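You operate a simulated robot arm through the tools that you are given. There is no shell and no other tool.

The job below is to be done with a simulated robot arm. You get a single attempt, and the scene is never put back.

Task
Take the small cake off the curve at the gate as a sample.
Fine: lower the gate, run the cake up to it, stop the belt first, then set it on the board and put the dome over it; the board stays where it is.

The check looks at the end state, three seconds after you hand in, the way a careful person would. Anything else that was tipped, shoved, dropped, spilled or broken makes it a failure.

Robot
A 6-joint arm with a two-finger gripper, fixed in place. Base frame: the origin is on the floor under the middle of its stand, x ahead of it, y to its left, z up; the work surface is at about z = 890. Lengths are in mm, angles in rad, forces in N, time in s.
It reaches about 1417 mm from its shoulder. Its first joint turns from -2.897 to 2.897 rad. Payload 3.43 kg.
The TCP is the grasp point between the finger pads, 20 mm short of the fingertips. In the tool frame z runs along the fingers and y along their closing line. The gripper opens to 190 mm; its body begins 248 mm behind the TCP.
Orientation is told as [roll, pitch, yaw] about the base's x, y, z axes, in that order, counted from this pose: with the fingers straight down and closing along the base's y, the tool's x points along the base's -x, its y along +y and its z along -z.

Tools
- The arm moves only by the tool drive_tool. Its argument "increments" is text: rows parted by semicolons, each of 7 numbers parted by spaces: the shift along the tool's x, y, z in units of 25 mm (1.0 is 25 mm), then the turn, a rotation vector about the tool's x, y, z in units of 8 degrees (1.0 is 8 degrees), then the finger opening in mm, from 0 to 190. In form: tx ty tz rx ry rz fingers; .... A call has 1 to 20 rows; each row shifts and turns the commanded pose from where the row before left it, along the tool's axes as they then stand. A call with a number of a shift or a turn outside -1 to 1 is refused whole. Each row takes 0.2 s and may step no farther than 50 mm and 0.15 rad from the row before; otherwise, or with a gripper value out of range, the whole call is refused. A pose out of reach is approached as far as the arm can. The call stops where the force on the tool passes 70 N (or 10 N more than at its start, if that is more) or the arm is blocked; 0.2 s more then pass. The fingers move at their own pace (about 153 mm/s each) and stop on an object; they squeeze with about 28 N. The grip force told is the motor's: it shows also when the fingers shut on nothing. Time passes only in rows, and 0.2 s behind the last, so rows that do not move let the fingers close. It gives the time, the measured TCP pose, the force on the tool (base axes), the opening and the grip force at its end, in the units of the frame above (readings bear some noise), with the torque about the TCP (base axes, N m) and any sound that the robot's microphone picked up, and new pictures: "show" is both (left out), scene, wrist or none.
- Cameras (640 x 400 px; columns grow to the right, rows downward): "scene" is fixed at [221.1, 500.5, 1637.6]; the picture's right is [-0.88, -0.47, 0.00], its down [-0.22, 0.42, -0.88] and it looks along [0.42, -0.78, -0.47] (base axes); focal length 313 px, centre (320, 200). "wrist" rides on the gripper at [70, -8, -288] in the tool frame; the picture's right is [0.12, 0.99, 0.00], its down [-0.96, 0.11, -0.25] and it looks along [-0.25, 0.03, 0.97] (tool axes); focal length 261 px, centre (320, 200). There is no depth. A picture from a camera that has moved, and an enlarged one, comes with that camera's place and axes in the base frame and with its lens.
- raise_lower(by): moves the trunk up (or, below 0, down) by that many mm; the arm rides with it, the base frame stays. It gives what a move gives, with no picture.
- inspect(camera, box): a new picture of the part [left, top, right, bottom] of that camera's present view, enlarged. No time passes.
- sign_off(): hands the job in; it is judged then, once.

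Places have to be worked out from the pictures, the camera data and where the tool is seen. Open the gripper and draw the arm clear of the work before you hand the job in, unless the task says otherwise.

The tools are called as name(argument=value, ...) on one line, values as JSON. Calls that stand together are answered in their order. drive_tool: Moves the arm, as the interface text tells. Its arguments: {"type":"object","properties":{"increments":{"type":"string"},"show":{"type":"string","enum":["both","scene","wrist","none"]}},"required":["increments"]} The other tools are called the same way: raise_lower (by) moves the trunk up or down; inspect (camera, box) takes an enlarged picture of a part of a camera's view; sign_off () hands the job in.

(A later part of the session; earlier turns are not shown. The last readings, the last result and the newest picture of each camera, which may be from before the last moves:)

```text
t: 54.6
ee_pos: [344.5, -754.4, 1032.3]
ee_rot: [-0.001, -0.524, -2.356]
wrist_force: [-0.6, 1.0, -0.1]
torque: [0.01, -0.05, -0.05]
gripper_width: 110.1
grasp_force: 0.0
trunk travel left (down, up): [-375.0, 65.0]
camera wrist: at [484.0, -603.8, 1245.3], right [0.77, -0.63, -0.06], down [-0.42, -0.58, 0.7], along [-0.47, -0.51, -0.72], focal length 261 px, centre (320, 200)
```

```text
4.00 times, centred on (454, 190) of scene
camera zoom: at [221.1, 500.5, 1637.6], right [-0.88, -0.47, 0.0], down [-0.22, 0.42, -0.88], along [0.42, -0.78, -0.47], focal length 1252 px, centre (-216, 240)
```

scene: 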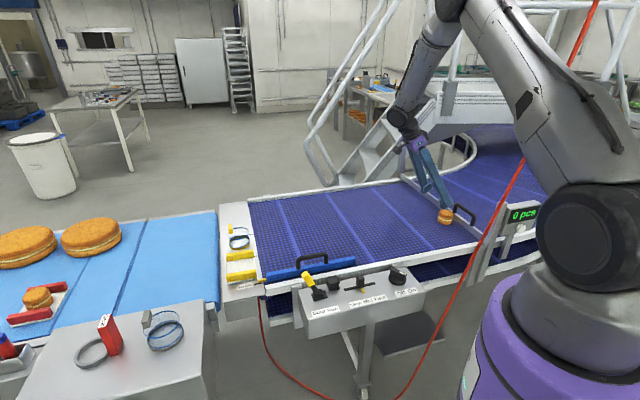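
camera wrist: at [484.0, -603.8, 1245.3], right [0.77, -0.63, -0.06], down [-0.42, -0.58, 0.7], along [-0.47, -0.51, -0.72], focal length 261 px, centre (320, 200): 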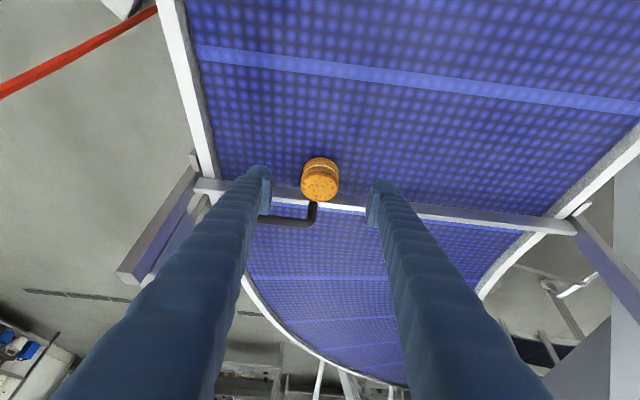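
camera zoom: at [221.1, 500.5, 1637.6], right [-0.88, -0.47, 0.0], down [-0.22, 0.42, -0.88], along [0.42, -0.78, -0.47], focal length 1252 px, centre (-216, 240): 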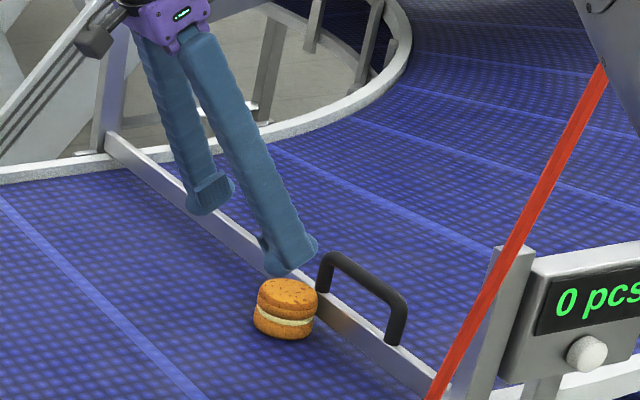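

The tool axis points straight at the cake (lateral error within a millimetre or two), and the elbow is far from the cord. I advance 90 mm along the fingers and check.

drive_tool(increments="0 0 0.9 0 0 0 110; 0 0 0.9 0 0 0 110; 0 0 0.9 0 0 0 110; 0 0 0.9 0 0 0 110", show="wrist")

inspect(camera="wrist", box=[220, 125, 420, 250])

inspect(camera="scene", box=[400, 160, 500, 240])

```text
t: 55.6
ee_pos: [310.8, -786.3, 954.3]
ee_rot: [0.0, -0.526, -2.359]
wrist_force: [-0.2, 0.0, 0.4]
torque: [0.03, 0.03, 0.0]
gripper_width: 110.2
grasp_force: 0.0
trunk travel left (down, up): [-375.0, 65.0]
camera wrist: at [451.8, -636.3, 1167.5], right [0.77, -0.63, -0.06], down [-0.42, -0.58, 0.7], along [-0.47, -0.51, -0.72], focal length 261 px, centre (320, 200)
```

wrist: 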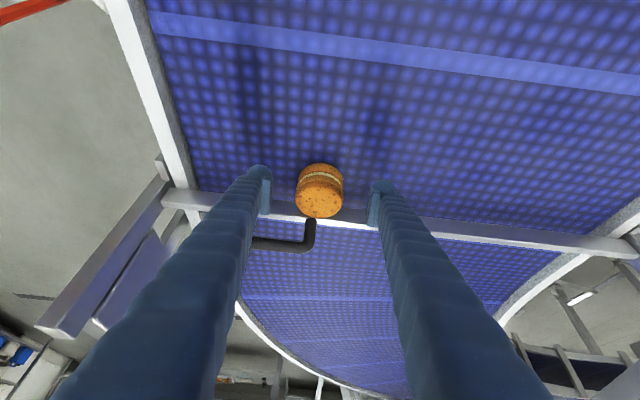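

```text
3.20 times, centred on (320, 188) of wrist
camera zoom: at [451.8, -636.3, 1167.5], right [0.77, -0.63, -0.06], down [-0.42, -0.58, 0.7], along [-0.47, -0.51, -0.72], focal length 834 px, centre (320, 240)
```

zoom: 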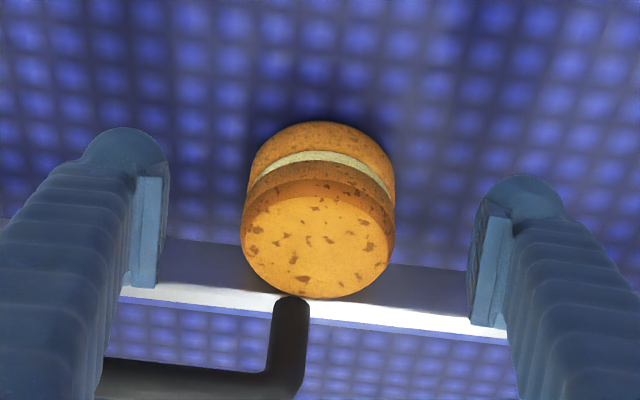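

```text
5.00 times, centred on (450, 200) of scene
camera zoom: at [221.1, 500.5, 1637.6], right [-0.88, -0.47, 0.0], down [-0.22, 0.42, -0.88], along [0.42, -0.78, -0.47], focal length 1566 px, centre (-330, 200)
```

zoom: 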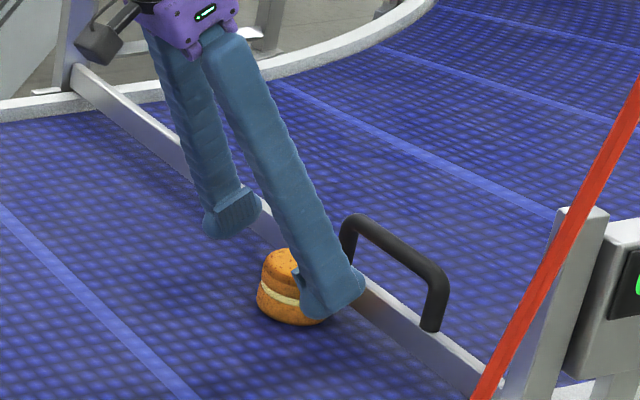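

The cake is centred in the grasp line; 28 mm more brings the pads to its mid-height. I advance and then close on it.

drive_tool(increments="0 0 0.56 0 0 0 110; 0 0 0.56 0 0 0 110; 0 0 0 0 0 0 80; 0 0 0 0 0 0 60; 0 0 0 0 0 0 45; 0 0 0 0 0 0 45; 0 0 0 0 0 0 45", show="wrist")

inspect(camera="wrist", box=[220, 125, 420, 250])

inspect(camera="scene", box=[400, 160, 500, 240])

```text
t: 57.2
ee_pos: [302.1, -795.5, 930.9]
ee_rot: [0.001, -0.525, -2.358]
wrist_force: [-0.7, 0.1, 0.9]
torque: [0.03, 0.02, -0.01]
gripper_width: 61.0
grasp_force: 11.2
trunk travel left (down, up): [-375.0, 65.0]
camera wrist: at [441.8, -645.4, 1144.0], right [0.77, -0.63, -0.06], down [-0.42, -0.58, 0.7], along [-0.47, -0.51, -0.71], focal length 261 px, centre (320, 200)
```

wrist: 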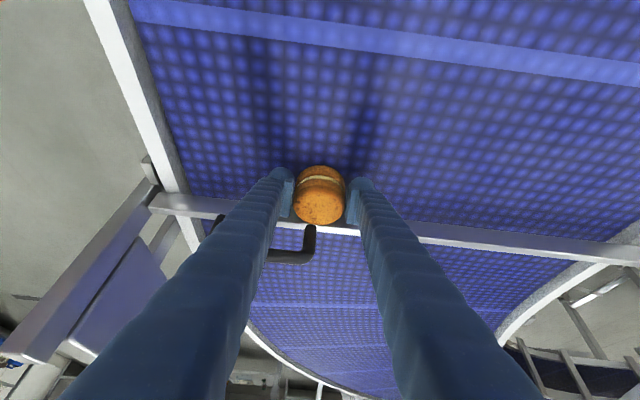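

```text
3.20 times, centred on (320, 188) of wrist
camera zoom: at [441.8, -645.4, 1144.0], right [0.77, -0.63, -0.06], down [-0.42, -0.58, 0.7], along [-0.47, -0.51, -0.71], focal length 834 px, centre (320, 240)
```

zoom: 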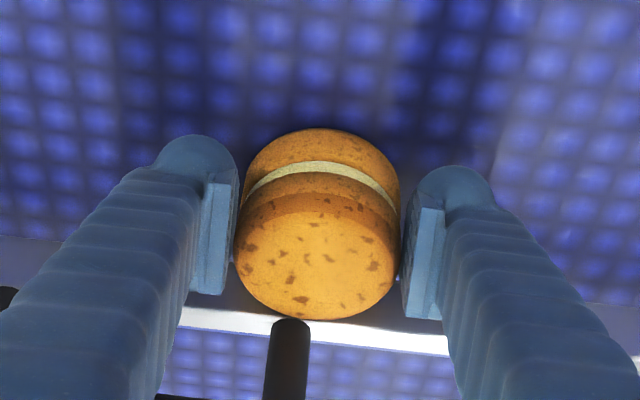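

```text
5.00 times, centred on (450, 200) of scene
camera zoom: at [221.1, 500.5, 1637.6], right [-0.88, -0.47, 0.0], down [-0.22, 0.42, -0.88], along [0.42, -0.78, -0.47], focal length 1566 px, centre (-330, 200)
```

zoom: 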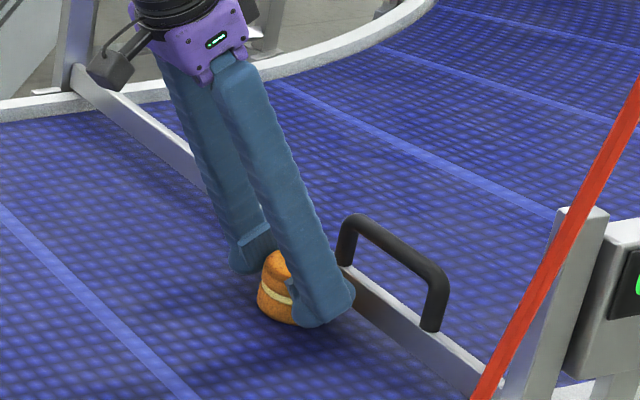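

The fingers hold the cake at 61 mm. I firm the grip a bit and lift slowly, up and back away from the bar.

drive_tool(increments="0 0 0 0 0 0 20; 0 0 0 0 0 0 20; 0 0 -0.2 0 0 0 20; 0 0 -0.3 0 0 0 20; 0 0 -0.4 0 0 0 20; 0 0 -0.6 0 0 0 20; 0 0 -0.6 0 0 0 20", show="both")

inspect(camera="wrist", box=[220, 125, 420, 250])

inspect(camera="scene", box=[400, 150, 500, 230])

```text
t: 58.8
ee_pos: [322.0, -776.1, 975.7]
ee_rot: [0.0, -0.526, -2.356]
wrist_force: [-0.2, 0.1, 0.1]
torque: [0.01, 0.01, 0.0]
gripper_width: 20.0
grasp_force: 0.1
trunk travel left (down, up): [-375.0, 65.0]
camera wrist: at [460.8, -625.8, 1189.2], right [0.77, -0.63, -0.06], down [-0.42, -0.58, 0.7], along [-0.47, -0.51, -0.71], focal length 261 px, centre (320, 200)
```

scene: 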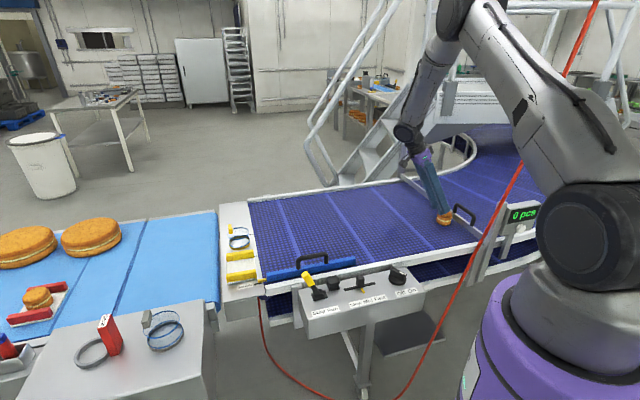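
wrist: 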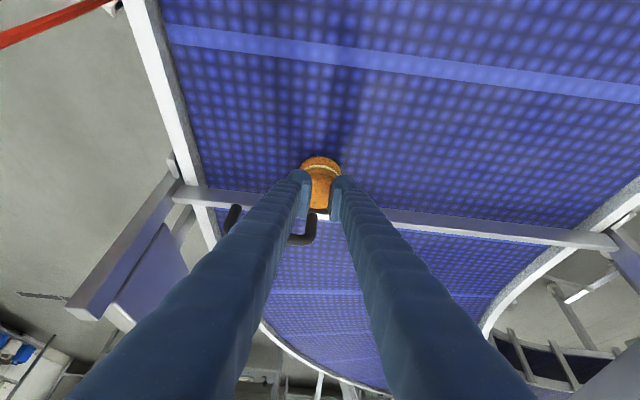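

```text
3.20 times, centred on (320, 188) of wrist
camera zoom: at [460.8, -625.8, 1189.2], right [0.77, -0.63, -0.06], down [-0.42, -0.58, 0.7], along [-0.47, -0.51, -0.71], focal length 834 px, centre (320, 240)
```

zoom: 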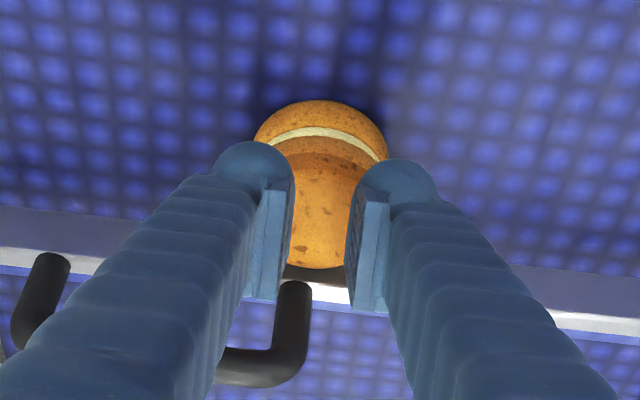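

```text
5.00 times, centred on (450, 190) of scene
camera zoom: at [221.1, 500.5, 1637.6], right [-0.88, -0.47, 0.0], down [-0.22, 0.42, -0.88], along [0.42, -0.78, -0.47], focal length 1566 px, centre (-330, 250)
```

zoom: 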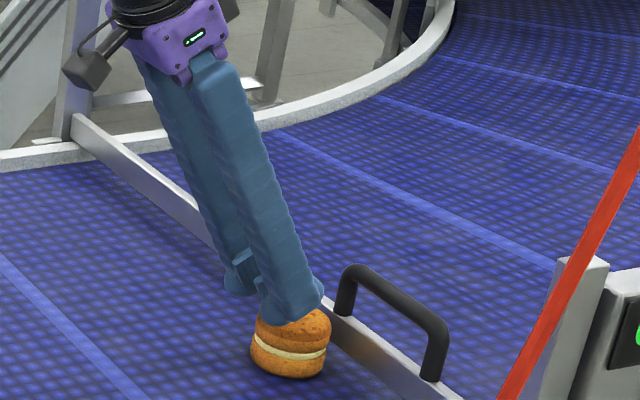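

The fingers slid up off the cake (opening now 20 mm); the cake still stands at the gate. I open again and re-measure the cake before a second, deeper grasp.

drive_tool(increments="0 0 -0.4 0 0 0 60; 0 0 -0.6 0 0 0 110; 0 0 0 0 0 0 110", show="wrist")

inspect(camera="wrist", box=[260, 140, 380, 215])

inspect(camera="scene", box=[410, 170, 490, 230])

```text
t: 59.6
ee_pos: [330.8, -767.8, 998.5]
ee_rot: [-0.002, -0.525, -2.355]
wrist_force: [0.6, 0.3, -0.1]
torque: [0.03, -0.01, 0.01]
gripper_width: 109.9
grasp_force: 0.1
trunk travel left (down, up): [-375.0, 65.0]
camera wrist: at [469.9, -617.3, 1210.6], right [0.77, -0.63, -0.06], down [-0.42, -0.58, 0.7], along [-0.47, -0.51, -0.71], focal length 261 px, centre (320, 200)
```

wrist: 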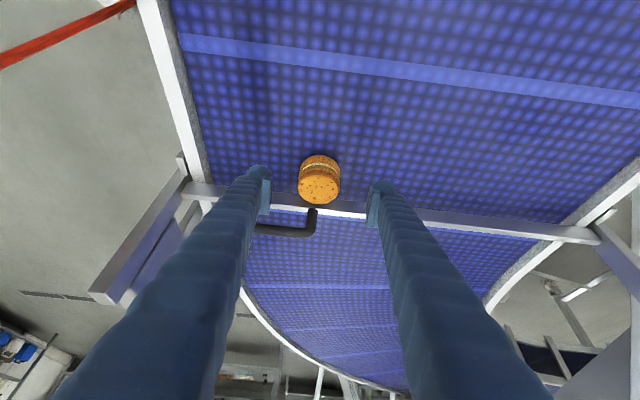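

```text
5.33 times, centred on (320, 178) of wrist
camera zoom: at [469.9, -617.3, 1210.6], right [0.77, -0.63, -0.06], down [-0.42, -0.58, 0.7], along [-0.47, -0.51, -0.71], focal length 1390 px, centre (320, 320)
```

zoom: 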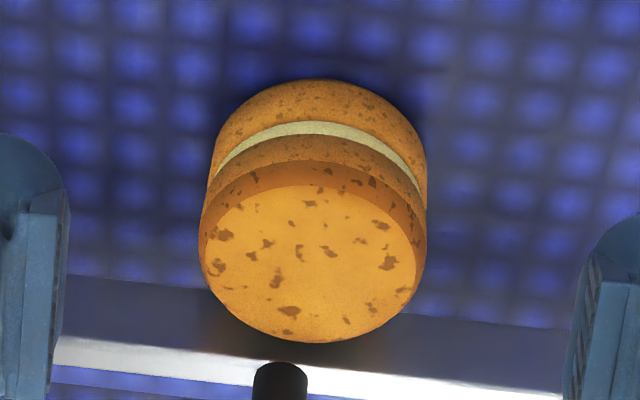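

```text
6.67 times, centred on (450, 200) of scene
camera zoom: at [221.1, 500.5, 1637.6], right [-0.88, -0.47, 0.0], down [-0.22, 0.42, -0.88], along [0.42, -0.78, -0.47], focal length 2088 px, centre (-547, 200)
```

zoom: 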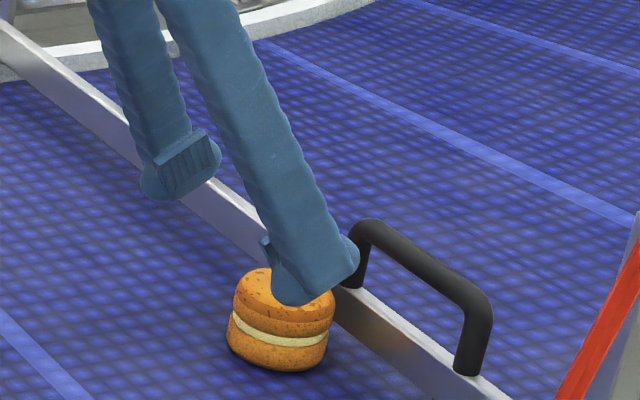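

The cake still stands untouched at about (301,-796), 62 mm wide, with a chamfered top edge, so I gripped too high. I go in deeper (TCP z≈925) and close again, checking before lifting.

drive_tool(increments="-0.01 0 0.86 0 0 0 110; -0.01 0 0.86 0 0 0 110; -0.01 0 0.86 0 0 0 110; -0.01 0 0.86 0 0 0 110; 0 0 0 0 0 0 80; 0 0 0 0 0 0 60; 0 0 0 0 0 0 50; 0 0 0 0 0 0 50; 0 0 0 0 0 0 50", show="wrist")

inspect(camera="wrist", box=[260, 150, 380, 225])

inspect(camera="scene", box=[410, 180, 490, 230])

```text
t: 61.6
ee_pos: [298.8, -800.3, 923.5]
ee_rot: [-0.001, -0.525, -2.358]
wrist_force: [0.1, -1.7, 5.8]
torque: [-0.07, 0.01, 0.02]
gripper_width: 60.9
grasp_force: 10.8
trunk travel left (down, up): [-375.0, 65.0]
camera wrist: at [439.1, -648.8, 1136.1], right [0.77, -0.63, -0.06], down [-0.42, -0.58, 0.7], along [-0.47, -0.51, -0.71], focal length 261 px, centre (320, 200)
```

wrist: 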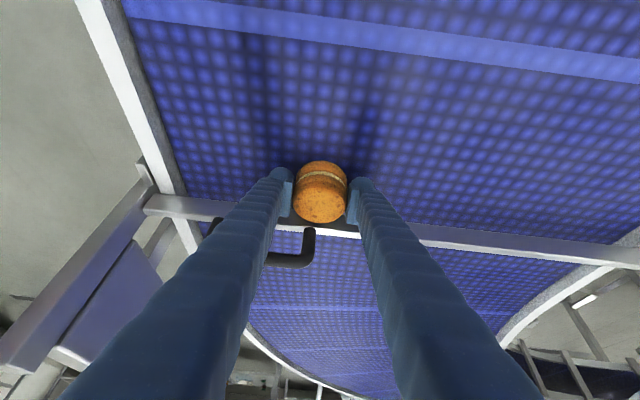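

```text
5.33 times, centred on (320, 188) of wrist
camera zoom: at [439.1, -648.8, 1136.1], right [0.77, -0.63, -0.06], down [-0.42, -0.58, 0.7], along [-0.47, -0.51, -0.71], focal length 1390 px, centre (320, 267)
```

zoom: 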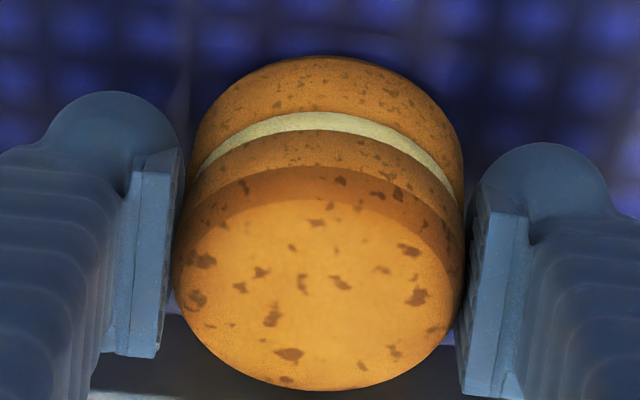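

```text
8.00 times, centred on (450, 205) of scene
camera zoom: at [221.1, 500.5, 1637.6], right [-0.88, -0.47, 0.0], down [-0.22, 0.42, -0.88], along [0.42, -0.78, -0.47], focal length 2505 px, centre (-720, 160)
```

zoom: 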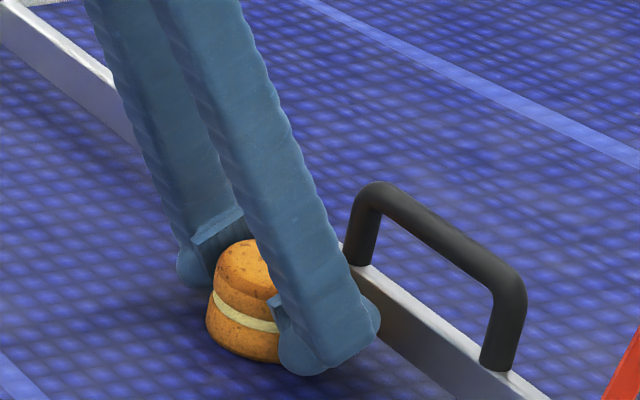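

The pads now hold at 60.9 mm at mid-height. I lift just 8 mm straight up with this same grip and check.

drive_tool(increments="0.04 0 -0.07 0 0 0 48; 0.06 0 -0.1 0 0 0 48; 0.1 0 -0.17 0 0 0 48", show="none")

inspect(camera="scene", box=[410, 180, 490, 230])

inspect(camera="wrist", box=[260, 150, 380, 225])

```text
t: 62.4
ee_pos: [305.6, -792.9, 928.3]
ee_rot: [-0.002, -0.526, -2.359]
wrist_force: [-0.4, 0.5, -1.6]
torque: [0.03, -0.02, -0.02]
gripper_width: 61.2
grasp_force: 10.7
trunk travel left (down, up): [-375.0, 65.0]
```

```text
8.00 times, centred on (450, 205) of scene
camera zoom: at [221.1, 500.5, 1637.6], right [-0.88, -0.47, 0.0], down [-0.22, 0.42, -0.88], along [0.42, -0.78, -0.47], focal length 2505 px, centre (-720, 160)
```

zoom: 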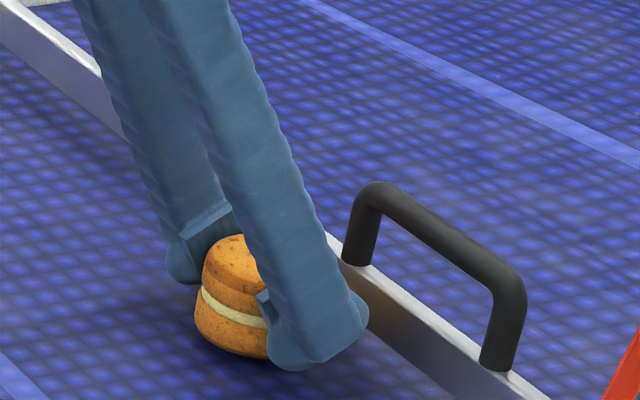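

```text
5.33 times, centred on (320, 188) of wrist
camera zoom: at [445.0, -642.2, 1141.2], right [0.77, -0.63, -0.06], down [-0.42, -0.58, 0.7], along [-0.47, -0.51, -0.71], focal length 1390 px, centre (320, 267)
```

zoom: 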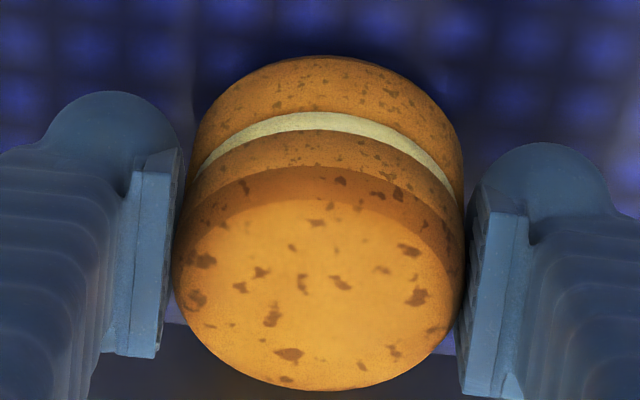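

The cake moved along with the fingers and its position between the pads is unchanged, so this grip holds. I lift further in small steps with the same finger setting.

drive_tool(increments="-0.1 0 -0.173 0 0 0 48; -0.1 0 -0.173 0 0 0 48; -0.1 0 -0.173 0 0 0 48; -0.1 0 -0.173 0 0 0 48", show="none")

inspect(camera="scene", box=[410, 180, 490, 230])

inspect(camera="wrist", box=[260, 150, 380, 225])

```text
t: 63.4
ee_pos: [304.7, -791.4, 948.5]
ee_rot: [0.0, -0.525, -2.357]
wrist_force: [-0.6, 0.3, -0.5]
torque: [-0.01, 0.02, 0.0]
gripper_width: 60.7
grasp_force: 10.3
trunk travel left (down, up): [-375.0, 65.0]
```

```text
8.00 times, centred on (450, 205) of scene
camera zoom: at [221.1, 500.5, 1637.6], right [-0.88, -0.47, 0.0], down [-0.22, 0.42, -0.88], along [0.42, -0.78, -0.47], focal length 2505 px, centre (-720, 160)
```

zoom: 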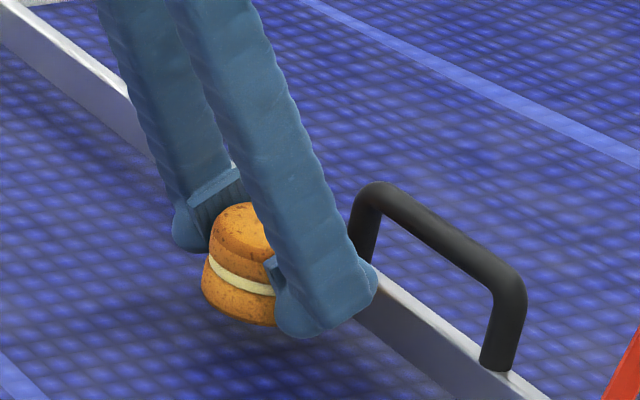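

```text
5.33 times, centred on (320, 188) of wrist
camera zoom: at [444.5, -642.2, 1161.7], right [0.77, -0.63, -0.06], down [-0.42, -0.58, 0.7], along [-0.47, -0.51, -0.71], focal length 1390 px, centre (320, 267)
```

zoom: 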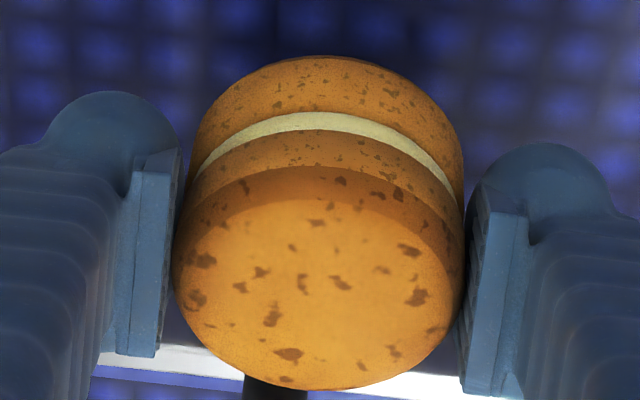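

The cake is clear of the belt and held level. I raise it and carry it upstream along the belt.

drive_tool(increments="-0.15 0 -0.26 0 0 0 48; -0.15 0 -0.26 0 0 0 48; 0.1 0 -0.6 0 0 0 48; 0.218 0 -0.82 0 0 0 48; 0.218 0 -0.82 0 0 0 48; 0.218 0 -0.82 0 0 0 48; 0.218 0 -0.82 0 0 0 48; 0.218 0 -0.82 0 0 0 48; 0.218 0 -0.82 0 0 0 48; 0.218 0 -0.82 0 0 0 48; 0.218 0 -0.82 0 0 0 48", show="both")

inspect(camera="wrist", box=[260, 150, 380, 225])

```text
t: 65.8
ee_pos: [396.3, -701.1, 1095.6]
ee_rot: [-0.002, -0.525, -2.357]
wrist_force: [-0.3, 0.8, -0.9]
torque: [0.0, 0.02, -0.02]
gripper_width: 61.3
grasp_force: 11.5
trunk travel left (down, up): [-375.0, 65.0]
camera wrist: at [536.6, -551.0, 1308.3], right [0.77, -0.63, -0.06], down [-0.42, -0.58, 0.7], along [-0.47, -0.51, -0.71], focal length 261 px, centre (320, 200)
```

scene: 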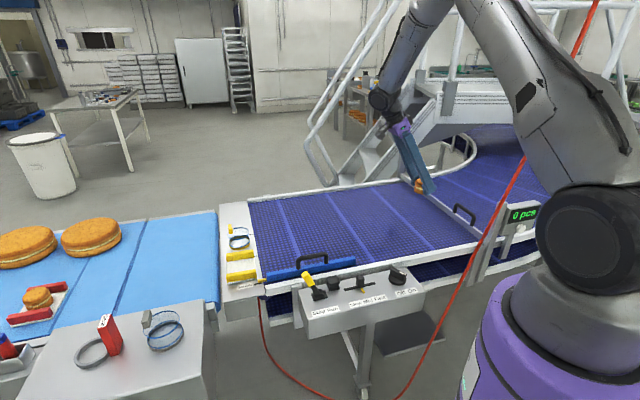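
wrist: 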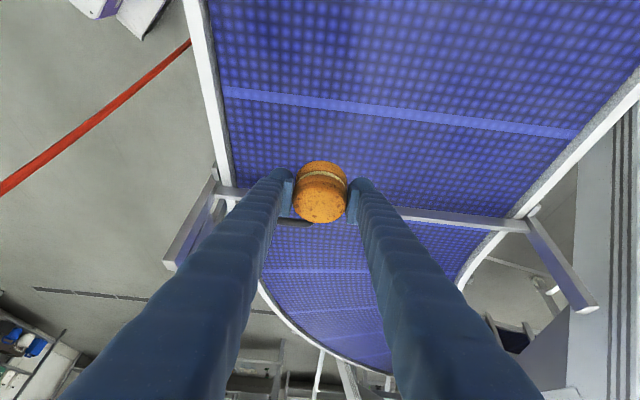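

```text
5.33 times, centred on (320, 188) of wrist
camera zoom: at [536.6, -551.0, 1308.3], right [0.77, -0.63, -0.06], down [-0.42, -0.58, 0.7], along [-0.47, -0.51, -0.71], focal length 1390 px, centre (320, 267)
```

zoom: 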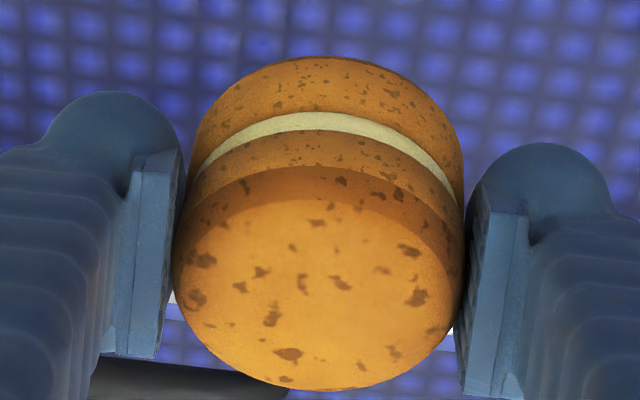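

The cake is held firmly. I carry it upstream toward the board side.

drive_tool(increments="0.847 0 -0.491 0 0 0 48; 0.847 0 -0.491 0 0 0 48; 0.847 0 -0.491 0 0 0 48; 0.847 0 -0.491 0 0 0 48; 0.847 0 -0.491 0 0 0 48; 0.847 0 -0.491 0 0 0 48; 0.847 0 -0.491 0 0 0 48; 0.847 0 -0.491 0 0 0 48; 0.847 0 -0.491 0 0 0 48; 0.847 0 -0.491 0 0 0 48; 0.847 0 -0.491 0 0 0 48; 0.847 0 -0.491 0 0 0 48; 0.847 0 -0.491 0 0 0 48; 0.847 0 -0.491 0 0 0 48; 0.847 0 -0.491 0 0 0 48; 0.847 0 -0.491 0 0 0 48", show="both")

inspect(camera="wrist", box=[260, 150, 380, 225])

```text
t: 69.2
ee_pos: [674.6, -424.3, 1095.6]
ee_rot: [0.0, -0.525, -2.357]
wrist_force: [0.2, 0.4, -1.4]
torque: [-0.01, 0.03, -0.05]
gripper_width: 61.1
grasp_force: 11.0
trunk travel left (down, up): [-375.0, 65.0]
camera wrist: at [815.2, -273.3, 1308.1], right [0.77, -0.63, -0.06], down [-0.42, -0.58, 0.7], along [-0.47, -0.51, -0.71], focal length 261 px, centre (320, 200)
```

scene: 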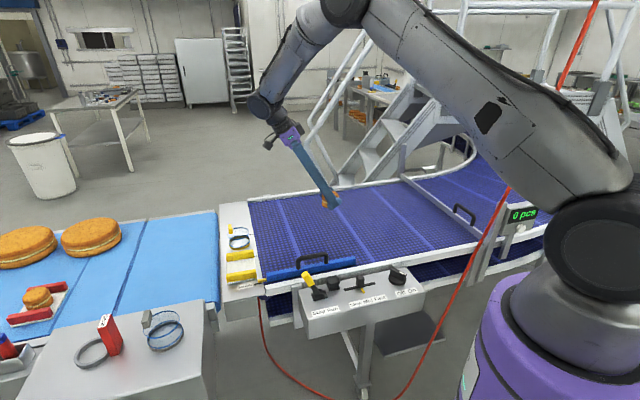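
wrist: 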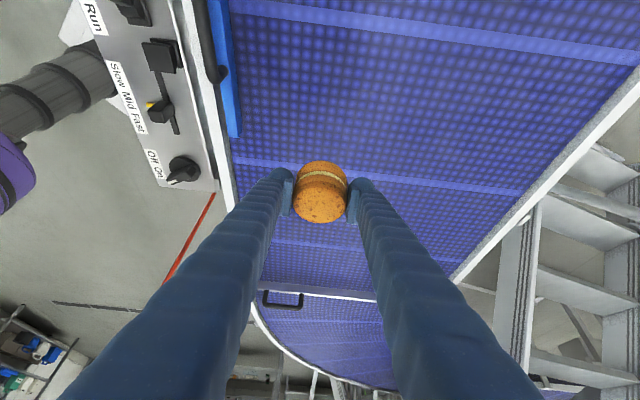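

```text
5.33 times, centred on (320, 188) of wrist
camera zoom: at [815.2, -273.3, 1308.1], right [0.77, -0.63, -0.06], down [-0.42, -0.58, 0.7], along [-0.47, -0.51, -0.71], focal length 1390 px, centre (320, 267)
```

zoom: 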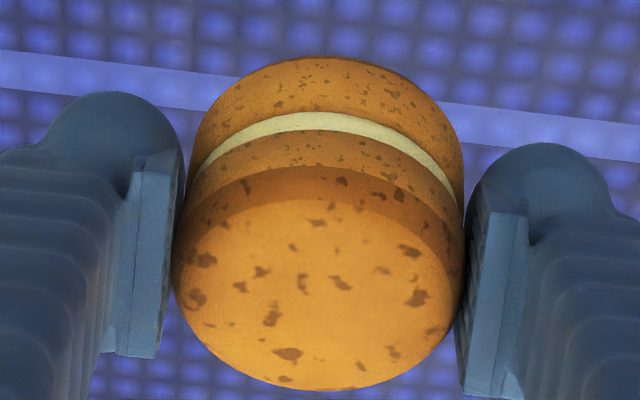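

Now I turn about the vertical by +90° in place, keeping the lean, so the fingers will close along the rails' direction at the board.

drive_tool(increments="0 0 0 -0.47 0 -0.811 48; 0 0 0 -0.47 0 -0.811 48; 0 0 0 -0.47 0 -0.811 48; 0 0 0 -0.47 0 -0.811 48; 0 0 0 -0.47 0 -0.811 48; 0 0 0 -0.47 0 -0.811 48; 0 0 0 -0.47 0 -0.811 48; 0 0 0 -0.47 0 -0.811 48; 0 0 0 -0.47 0 -0.811 48; 0 0 0 -0.47 0 -0.811 48; 0 0 0 -0.47 0 -0.811 48; 0 0 0 -0.47 0 -0.811 48", show="both")

inspect(camera="wrist", box=[260, 150, 380, 225])

inspect(camera="scene", box=[290, 150, 370, 230])

```text
t: 71.8
ee_pos: [673.5, -424.5, 1095.8]
ee_rot: [0.0, -0.523, -0.789]
wrist_force: [0.6, -0.6, -0.6]
torque: [0.03, -0.04, 0.0]
gripper_width: 60.9
grasp_force: 10.7
trunk travel left (down, up): [-375.0, 65.0]
camera wrist: at [523.3, -285.7, 1308.8], right [0.63, 0.77, -0.06], down [0.58, -0.42, 0.7], along [0.51, -0.47, -0.72], focal length 261 px, centre (320, 200)
```

scene: 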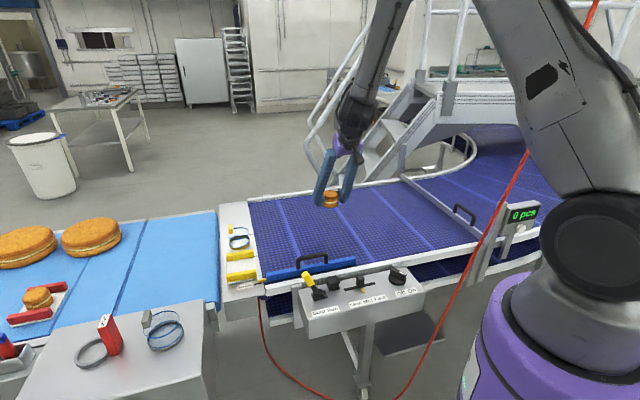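
wrist: 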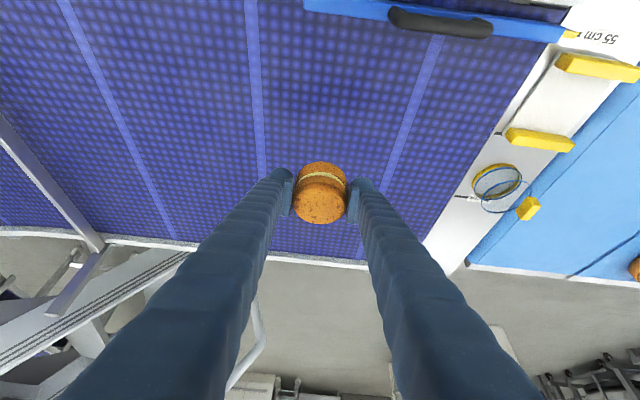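

```text
5.33 times, centred on (320, 188) of wrist
camera zoom: at [523.3, -285.7, 1308.8], right [0.63, 0.77, -0.06], down [0.58, -0.42, 0.7], along [0.51, -0.47, -0.72], focal length 1390 px, centre (320, 267)
```

zoom: 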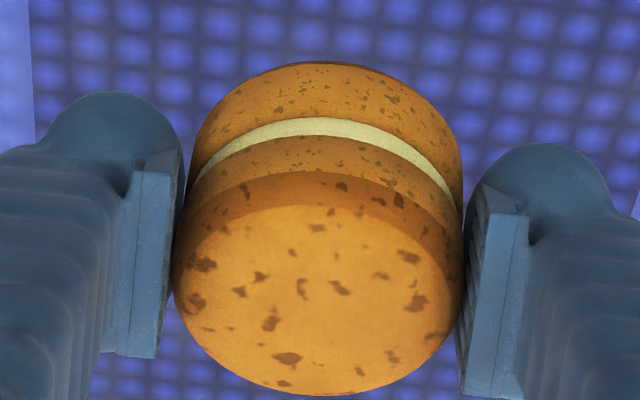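

```text
5.00 times, centred on (330, 190) of scene
camera zoom: at [221.1, 500.5, 1637.6], right [-0.88, -0.47, 0.0], down [-0.22, 0.42, -0.88], along [0.42, -0.78, -0.47], focal length 1566 px, centre (270, 250)
```

zoom: 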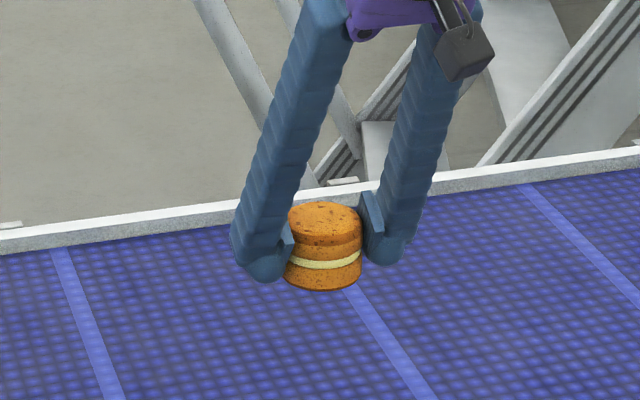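

The cake stayed level in the grip. I zoom on the board from here to pin down its centre.

inspect(camera="wrist", box=[448, 20, 640, 140])

inspect(camera="wrist", box=[440, 100, 600, 220])

inspect(camera="scene", box=[215, 215, 279, 300])

```text
3.33 times, centred on (544, 80) of wrist
camera zoom: at [523.3, -285.7, 1308.8], right [0.63, 0.77, -0.06], down [0.58, -0.42, 0.7], along [0.51, -0.47, -0.72], focal length 869 px, centre (-427, 600)
```

zoom: 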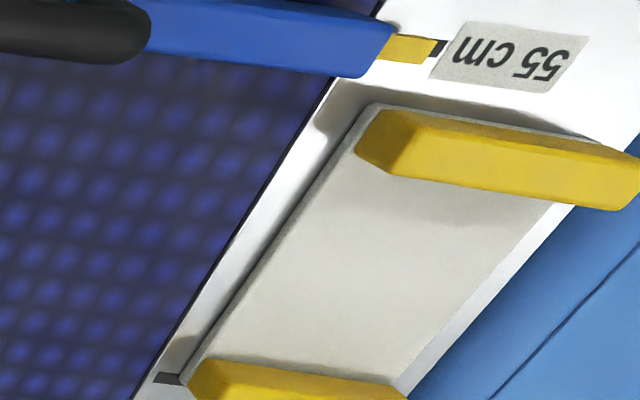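

```text
3.33 times, centred on (520, 160) of wrist
camera zoom: at [523.3, -285.7, 1308.8], right [0.63, 0.77, -0.06], down [0.58, -0.42, 0.7], along [0.51, -0.47, -0.72], focal length 869 px, centre (-347, 333)
```

zoom: 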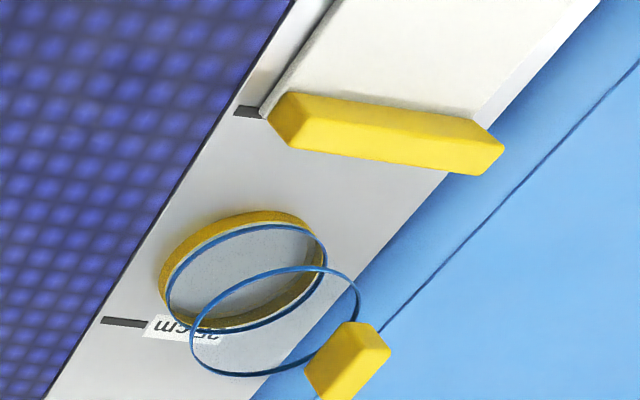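

```text
4.71 times, centred on (247, 258) of scene
camera zoom: at [221.1, 500.5, 1637.6], right [-0.88, -0.47, 0.0], down [-0.22, 0.42, -0.88], along [0.42, -0.78, -0.47], focal length 1474 px, centre (664, -71)
```

zoom: 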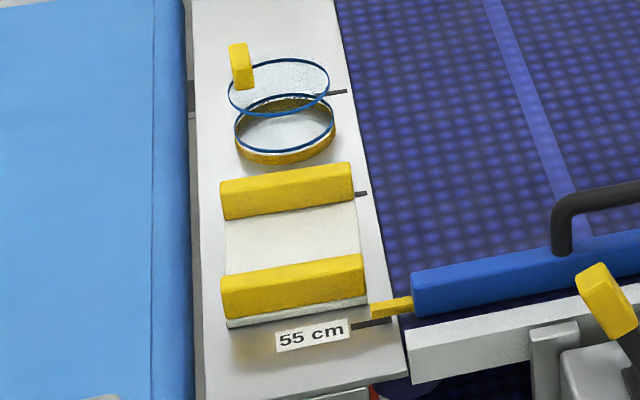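

I estimate the board centre at about (873,-129), rails at v ±54 mm from it. I carry the cake over the board at z≈1040 and check alignment from there.

drive_tool(increments="0.231 0.933 0.038 0 0 0 48; 0.231 0.933 0.038 0 0 0 48; 0.231 0.933 0.038 0 0 0 48; 0.231 0.933 0.038 0 0 0 48; 0.231 0.933 0.038 0 0 0 48; 0.231 0.933 0.038 0 0 0 48; 0.231 0.933 0.038 0 0 0 48; 0.231 0.933 0.038 0 0 0 48; 0.231 0.933 0.038 0 0 0 48; 0.231 0.933 0.038 0 0 0 48; 0.231 0.933 0.038 0 0 0 48; 0.231 0.933 0.038 0 0 0 48; 0.231 0.933 0.038 0 0 0 48; 0.231 0.933 0.038 0 0 0 48; 0.231 0.933 0.038 0 0 0 48", show="both")

inspect(camera="wrist", box=[220, 80, 428, 260])

inspect(camera="scene", box=[205, 180, 301, 300])

```text
t: 75.0
ee_pos: [874.4, -128.5, 1040.0]
ee_rot: [-0.002, -0.522, -0.785]
wrist_force: [-0.4, 0.5, -1.6]
torque: [-0.01, -0.03, 0.0]
gripper_width: 60.9
grasp_force: 11.2
trunk travel left (down, up): [-375.0, 65.0]
camera wrist: at [724.4, 10.3, 1252.1], right [0.63, 0.77, -0.06], down [0.58, -0.42, 0.7], along [0.51, -0.47, -0.72], focal length 261 px, centre (320, 200)
```

scene: 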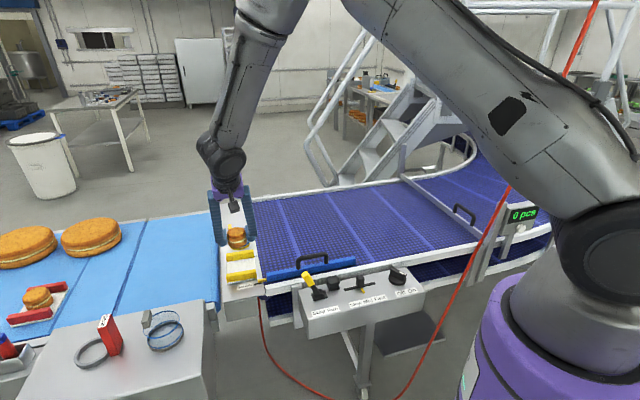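
wrist: 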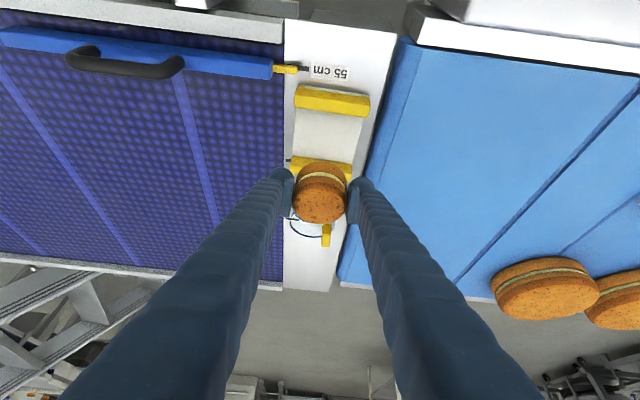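

```text
2.22 times, centred on (324, 170) of wrist
camera zoom: at [724.4, 10.3, 1252.1], right [0.63, 0.77, -0.06], down [0.58, -0.42, 0.7], along [0.51, -0.47, -0.72], focal length 579 px, centre (311, 267)
```

zoom: 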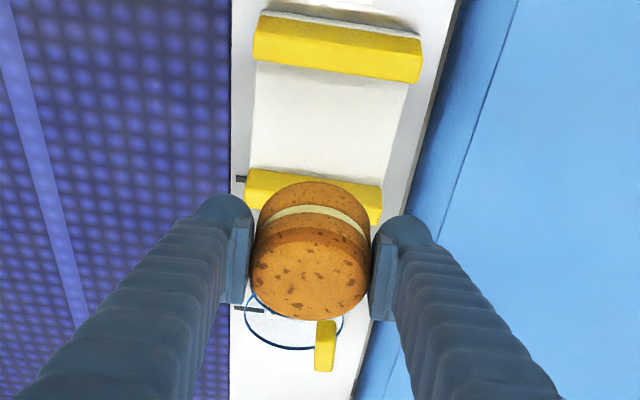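

```text
3.33 times, centred on (253, 240) of scene
camera zoom: at [221.1, 500.5, 1637.6], right [-0.88, -0.47, 0.0], down [-0.22, 0.42, -0.88], along [0.42, -0.78, -0.47], focal length 1044 px, centre (543, 67)
```

zoom: 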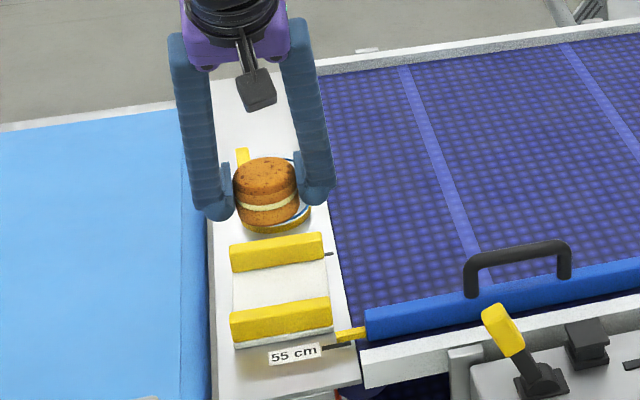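

The cake hangs within a few mm of the board centre (≈(872,-125)). I lower 90 mm, shifting 3 mm toward the robot side, then look again before the final approach.

drive_tool(increments="0.318 0 0.509 0 0 0 48; 0.318 0 0.509 0 0 0 48; 0.318 0 0.509 0 0 0 48; 0.318 0 0.509 0 0 0 48; 0.318 0 0.509 0 0 0 48; 0.318 0 0.509 0 0 0 48", show="both")

inspect(camera="wrist", box=[220, 80, 428, 260])

inspect(camera="scene", box=[205, 210, 285, 300])

```text
t: 76.4
ee_pos: [871.4, -124.6, 950.9]
ee_rot: [-0.001, -0.525, -0.786]
wrist_force: [0.3, 0.2, -1.4]
torque: [0.02, -0.01, -0.03]
gripper_width: 61.0
grasp_force: 10.7
trunk travel left (down, up): [-375.0, 65.0]
camera wrist: at [721.2, 13.2, 1162.7], right [0.63, 0.77, -0.06], down [0.58, -0.42, 0.7], along [0.51, -0.47, -0.72], focal length 261 px, centre (320, 200)
```

scene: 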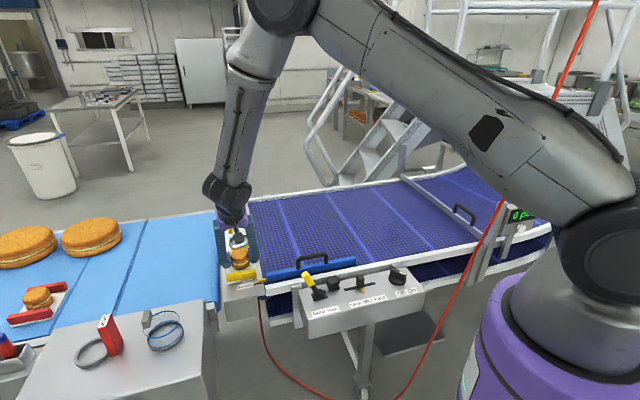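
wrist: 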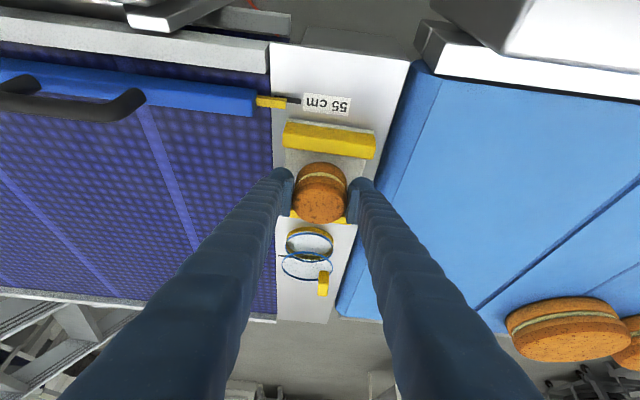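

```text
2.22 times, centred on (324, 170) of wrist
camera zoom: at [721.2, 13.2, 1162.7], right [0.63, 0.77, -0.06], down [0.58, -0.42, 0.7], along [0.51, -0.47, -0.72], focal length 579 px, centre (311, 267)
```

zoom: 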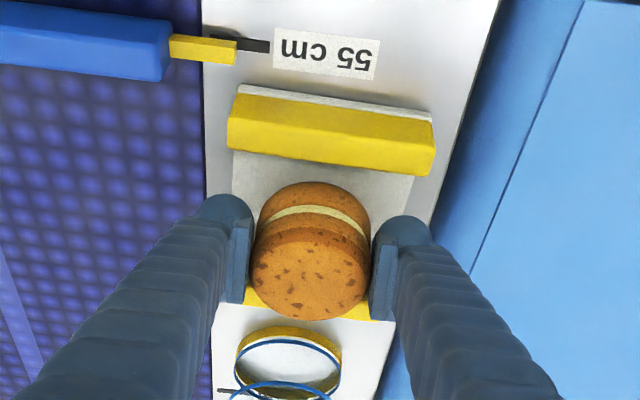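

```text
4.44 times, centred on (245, 255) of scene
camera zoom: at [221.1, 500.5, 1637.6], right [-0.88, -0.47, 0.0], down [-0.22, 0.42, -0.88], along [0.42, -0.78, -0.47], focal length 1392 px, centre (653, -44)
```

zoom: 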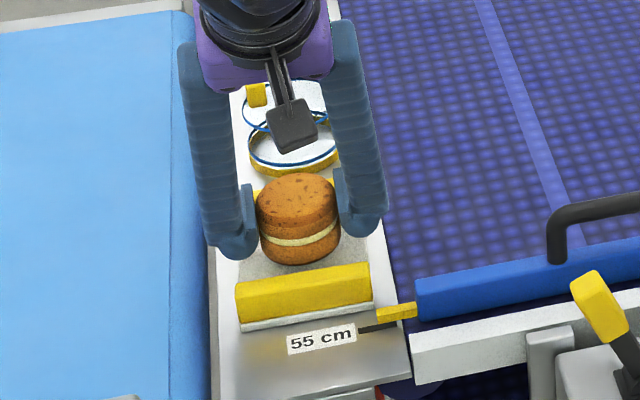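

The cake is centred between the rails, about 20 mm above the board. I lower in small steps and watch for contact.

drive_tool(increments="0.1 0 0.173 0 0 0 48; 0.1 0 0.173 0 0 0 48; 0.05 0 0.0865 0 0 0 48; 0.05 0 0.0865 0 0 0 48", show="none")

inspect(camera="scene", box=[220, 225, 284, 285])

```text
t: 77.4
ee_pos: [871.4, -127.0, 935.0]
ee_rot: [-0.002, -0.522, -0.786]
wrist_force: [0.2, 0.3, -1.8]
torque: [0.04, -0.01, -0.04]
gripper_width: 60.9
grasp_force: 10.8
trunk travel left (down, up): [-375.0, 65.0]
```

```text
6.67 times, centred on (252, 255) of scene
camera zoom: at [221.1, 500.5, 1637.6], right [-0.88, -0.47, 0.0], down [-0.22, 0.42, -0.88], along [0.42, -0.78, -0.47], focal length 2088 px, centre (773, -167)
```

zoom: 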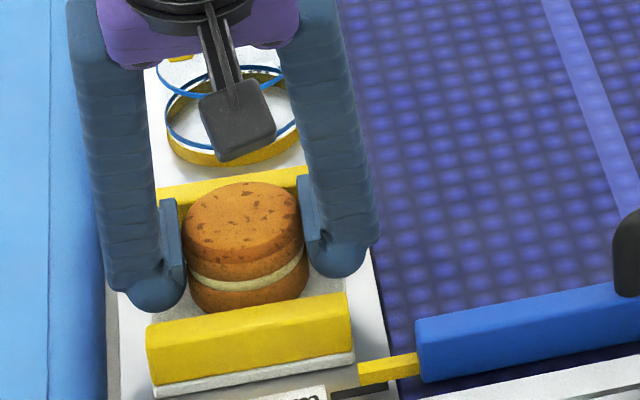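

Still hanging free (−1.8 N), bottom just above the board. I continue with 2 mm rows.

drive_tool(increments="0.04 0 0.069 0 0 0 48; 0.04 0 0.069 0 0 0 48; 0 0 0 0 0 0 48", show="none")

inspect(camera="scene", box=[220, 225, 284, 285])

```text
t: 78.2
ee_pos: [871.3, -125.8, 932.0]
ee_rot: [-0.001, -0.527, -0.788]
wrist_force: [-1.0, 1.5, 8.2]
torque: [-0.01, 0.06, 0.03]
gripper_width: 60.9
grasp_force: 11.1
trunk travel left (down, up): [-375.0, 65.0]
```

```text
6.67 times, centred on (252, 255) of scene
camera zoom: at [221.1, 500.5, 1637.6], right [-0.88, -0.47, 0.0], down [-0.22, 0.42, -0.88], along [0.42, -0.78, -0.47], focal length 2088 px, centre (773, -167)
```

zoom: 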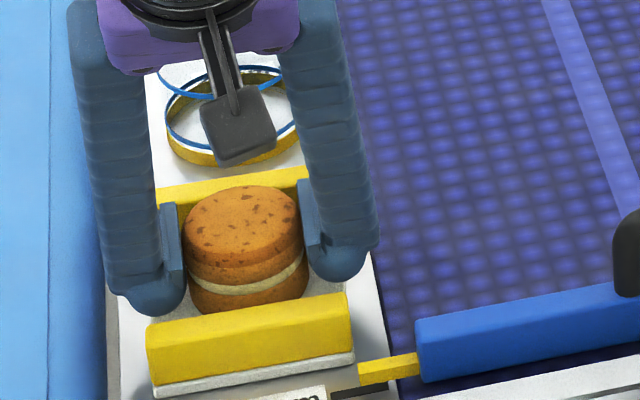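

The cake has touched down (8 N up). I open the fingers gently and then back off along the finger axis.

drive_tool(increments="0 0 0 0 0 0 58; 0 0 0 0 0 0 63; 0 0 0 0 0 0 68; 0 0 0 0 0 0 76; 0 0 0 0 0 0 82; 0 0 0 0 0 0 82", show="wrist")

inspect(camera="scene", box=[220, 225, 284, 285])

inspect(camera="wrist", box=[220, 80, 428, 260])

```text
t: 79.6
ee_pos: [871.2, -127.1, 930.9]
ee_rot: [0.002, -0.524, -0.786]
wrist_force: [1.0, -1.3, -0.6]
torque: [0.0, -0.01, 0.02]
gripper_width: 82.2
grasp_force: 0.1
trunk travel left (down, up): [-375.0, 65.0]
camera wrist: at [721.1, 12.5, 1143.8], right [0.63, 0.77, -0.06], down [0.58, -0.42, 0.7], along [0.51, -0.47, -0.72], focal length 261 px, centre (320, 200)
```

wrist: 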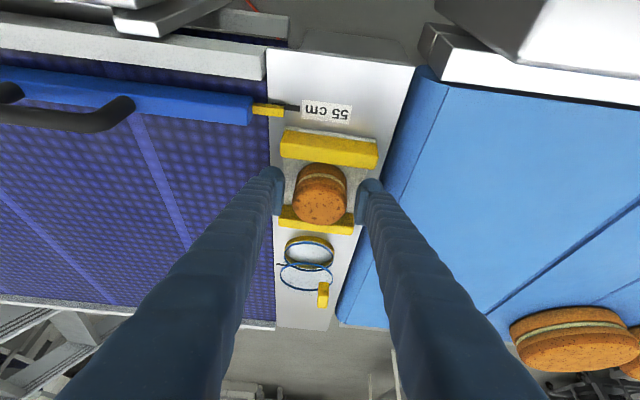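

```text
6.67 times, centred on (252, 255) of scene
camera zoom: at [221.1, 500.5, 1637.6], right [-0.88, -0.47, 0.0], down [-0.22, 0.42, -0.88], along [0.42, -0.78, -0.47], focal length 2088 px, centre (773, -167)
```

zoom: 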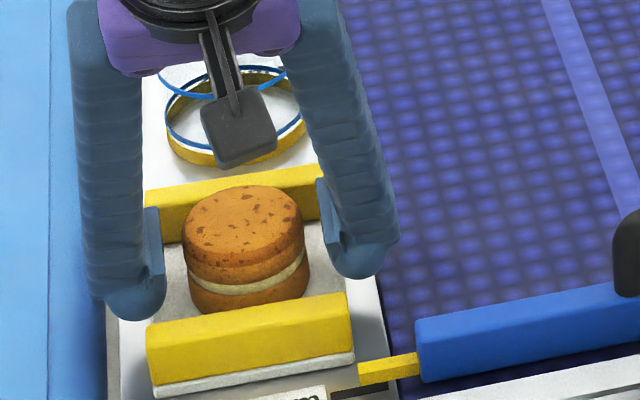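

```text
2.22 times, centred on (324, 170) of wrist
camera zoom: at [721.1, 12.5, 1143.8], right [0.63, 0.77, -0.06], down [0.58, -0.42, 0.7], along [0.51, -0.47, -0.72], focal length 579 px, centre (311, 267)
```

zoom: 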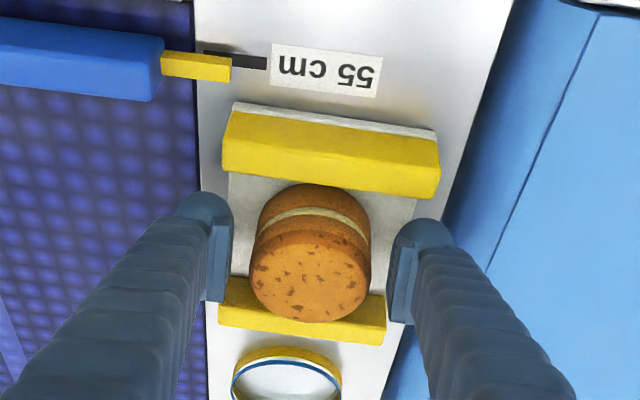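

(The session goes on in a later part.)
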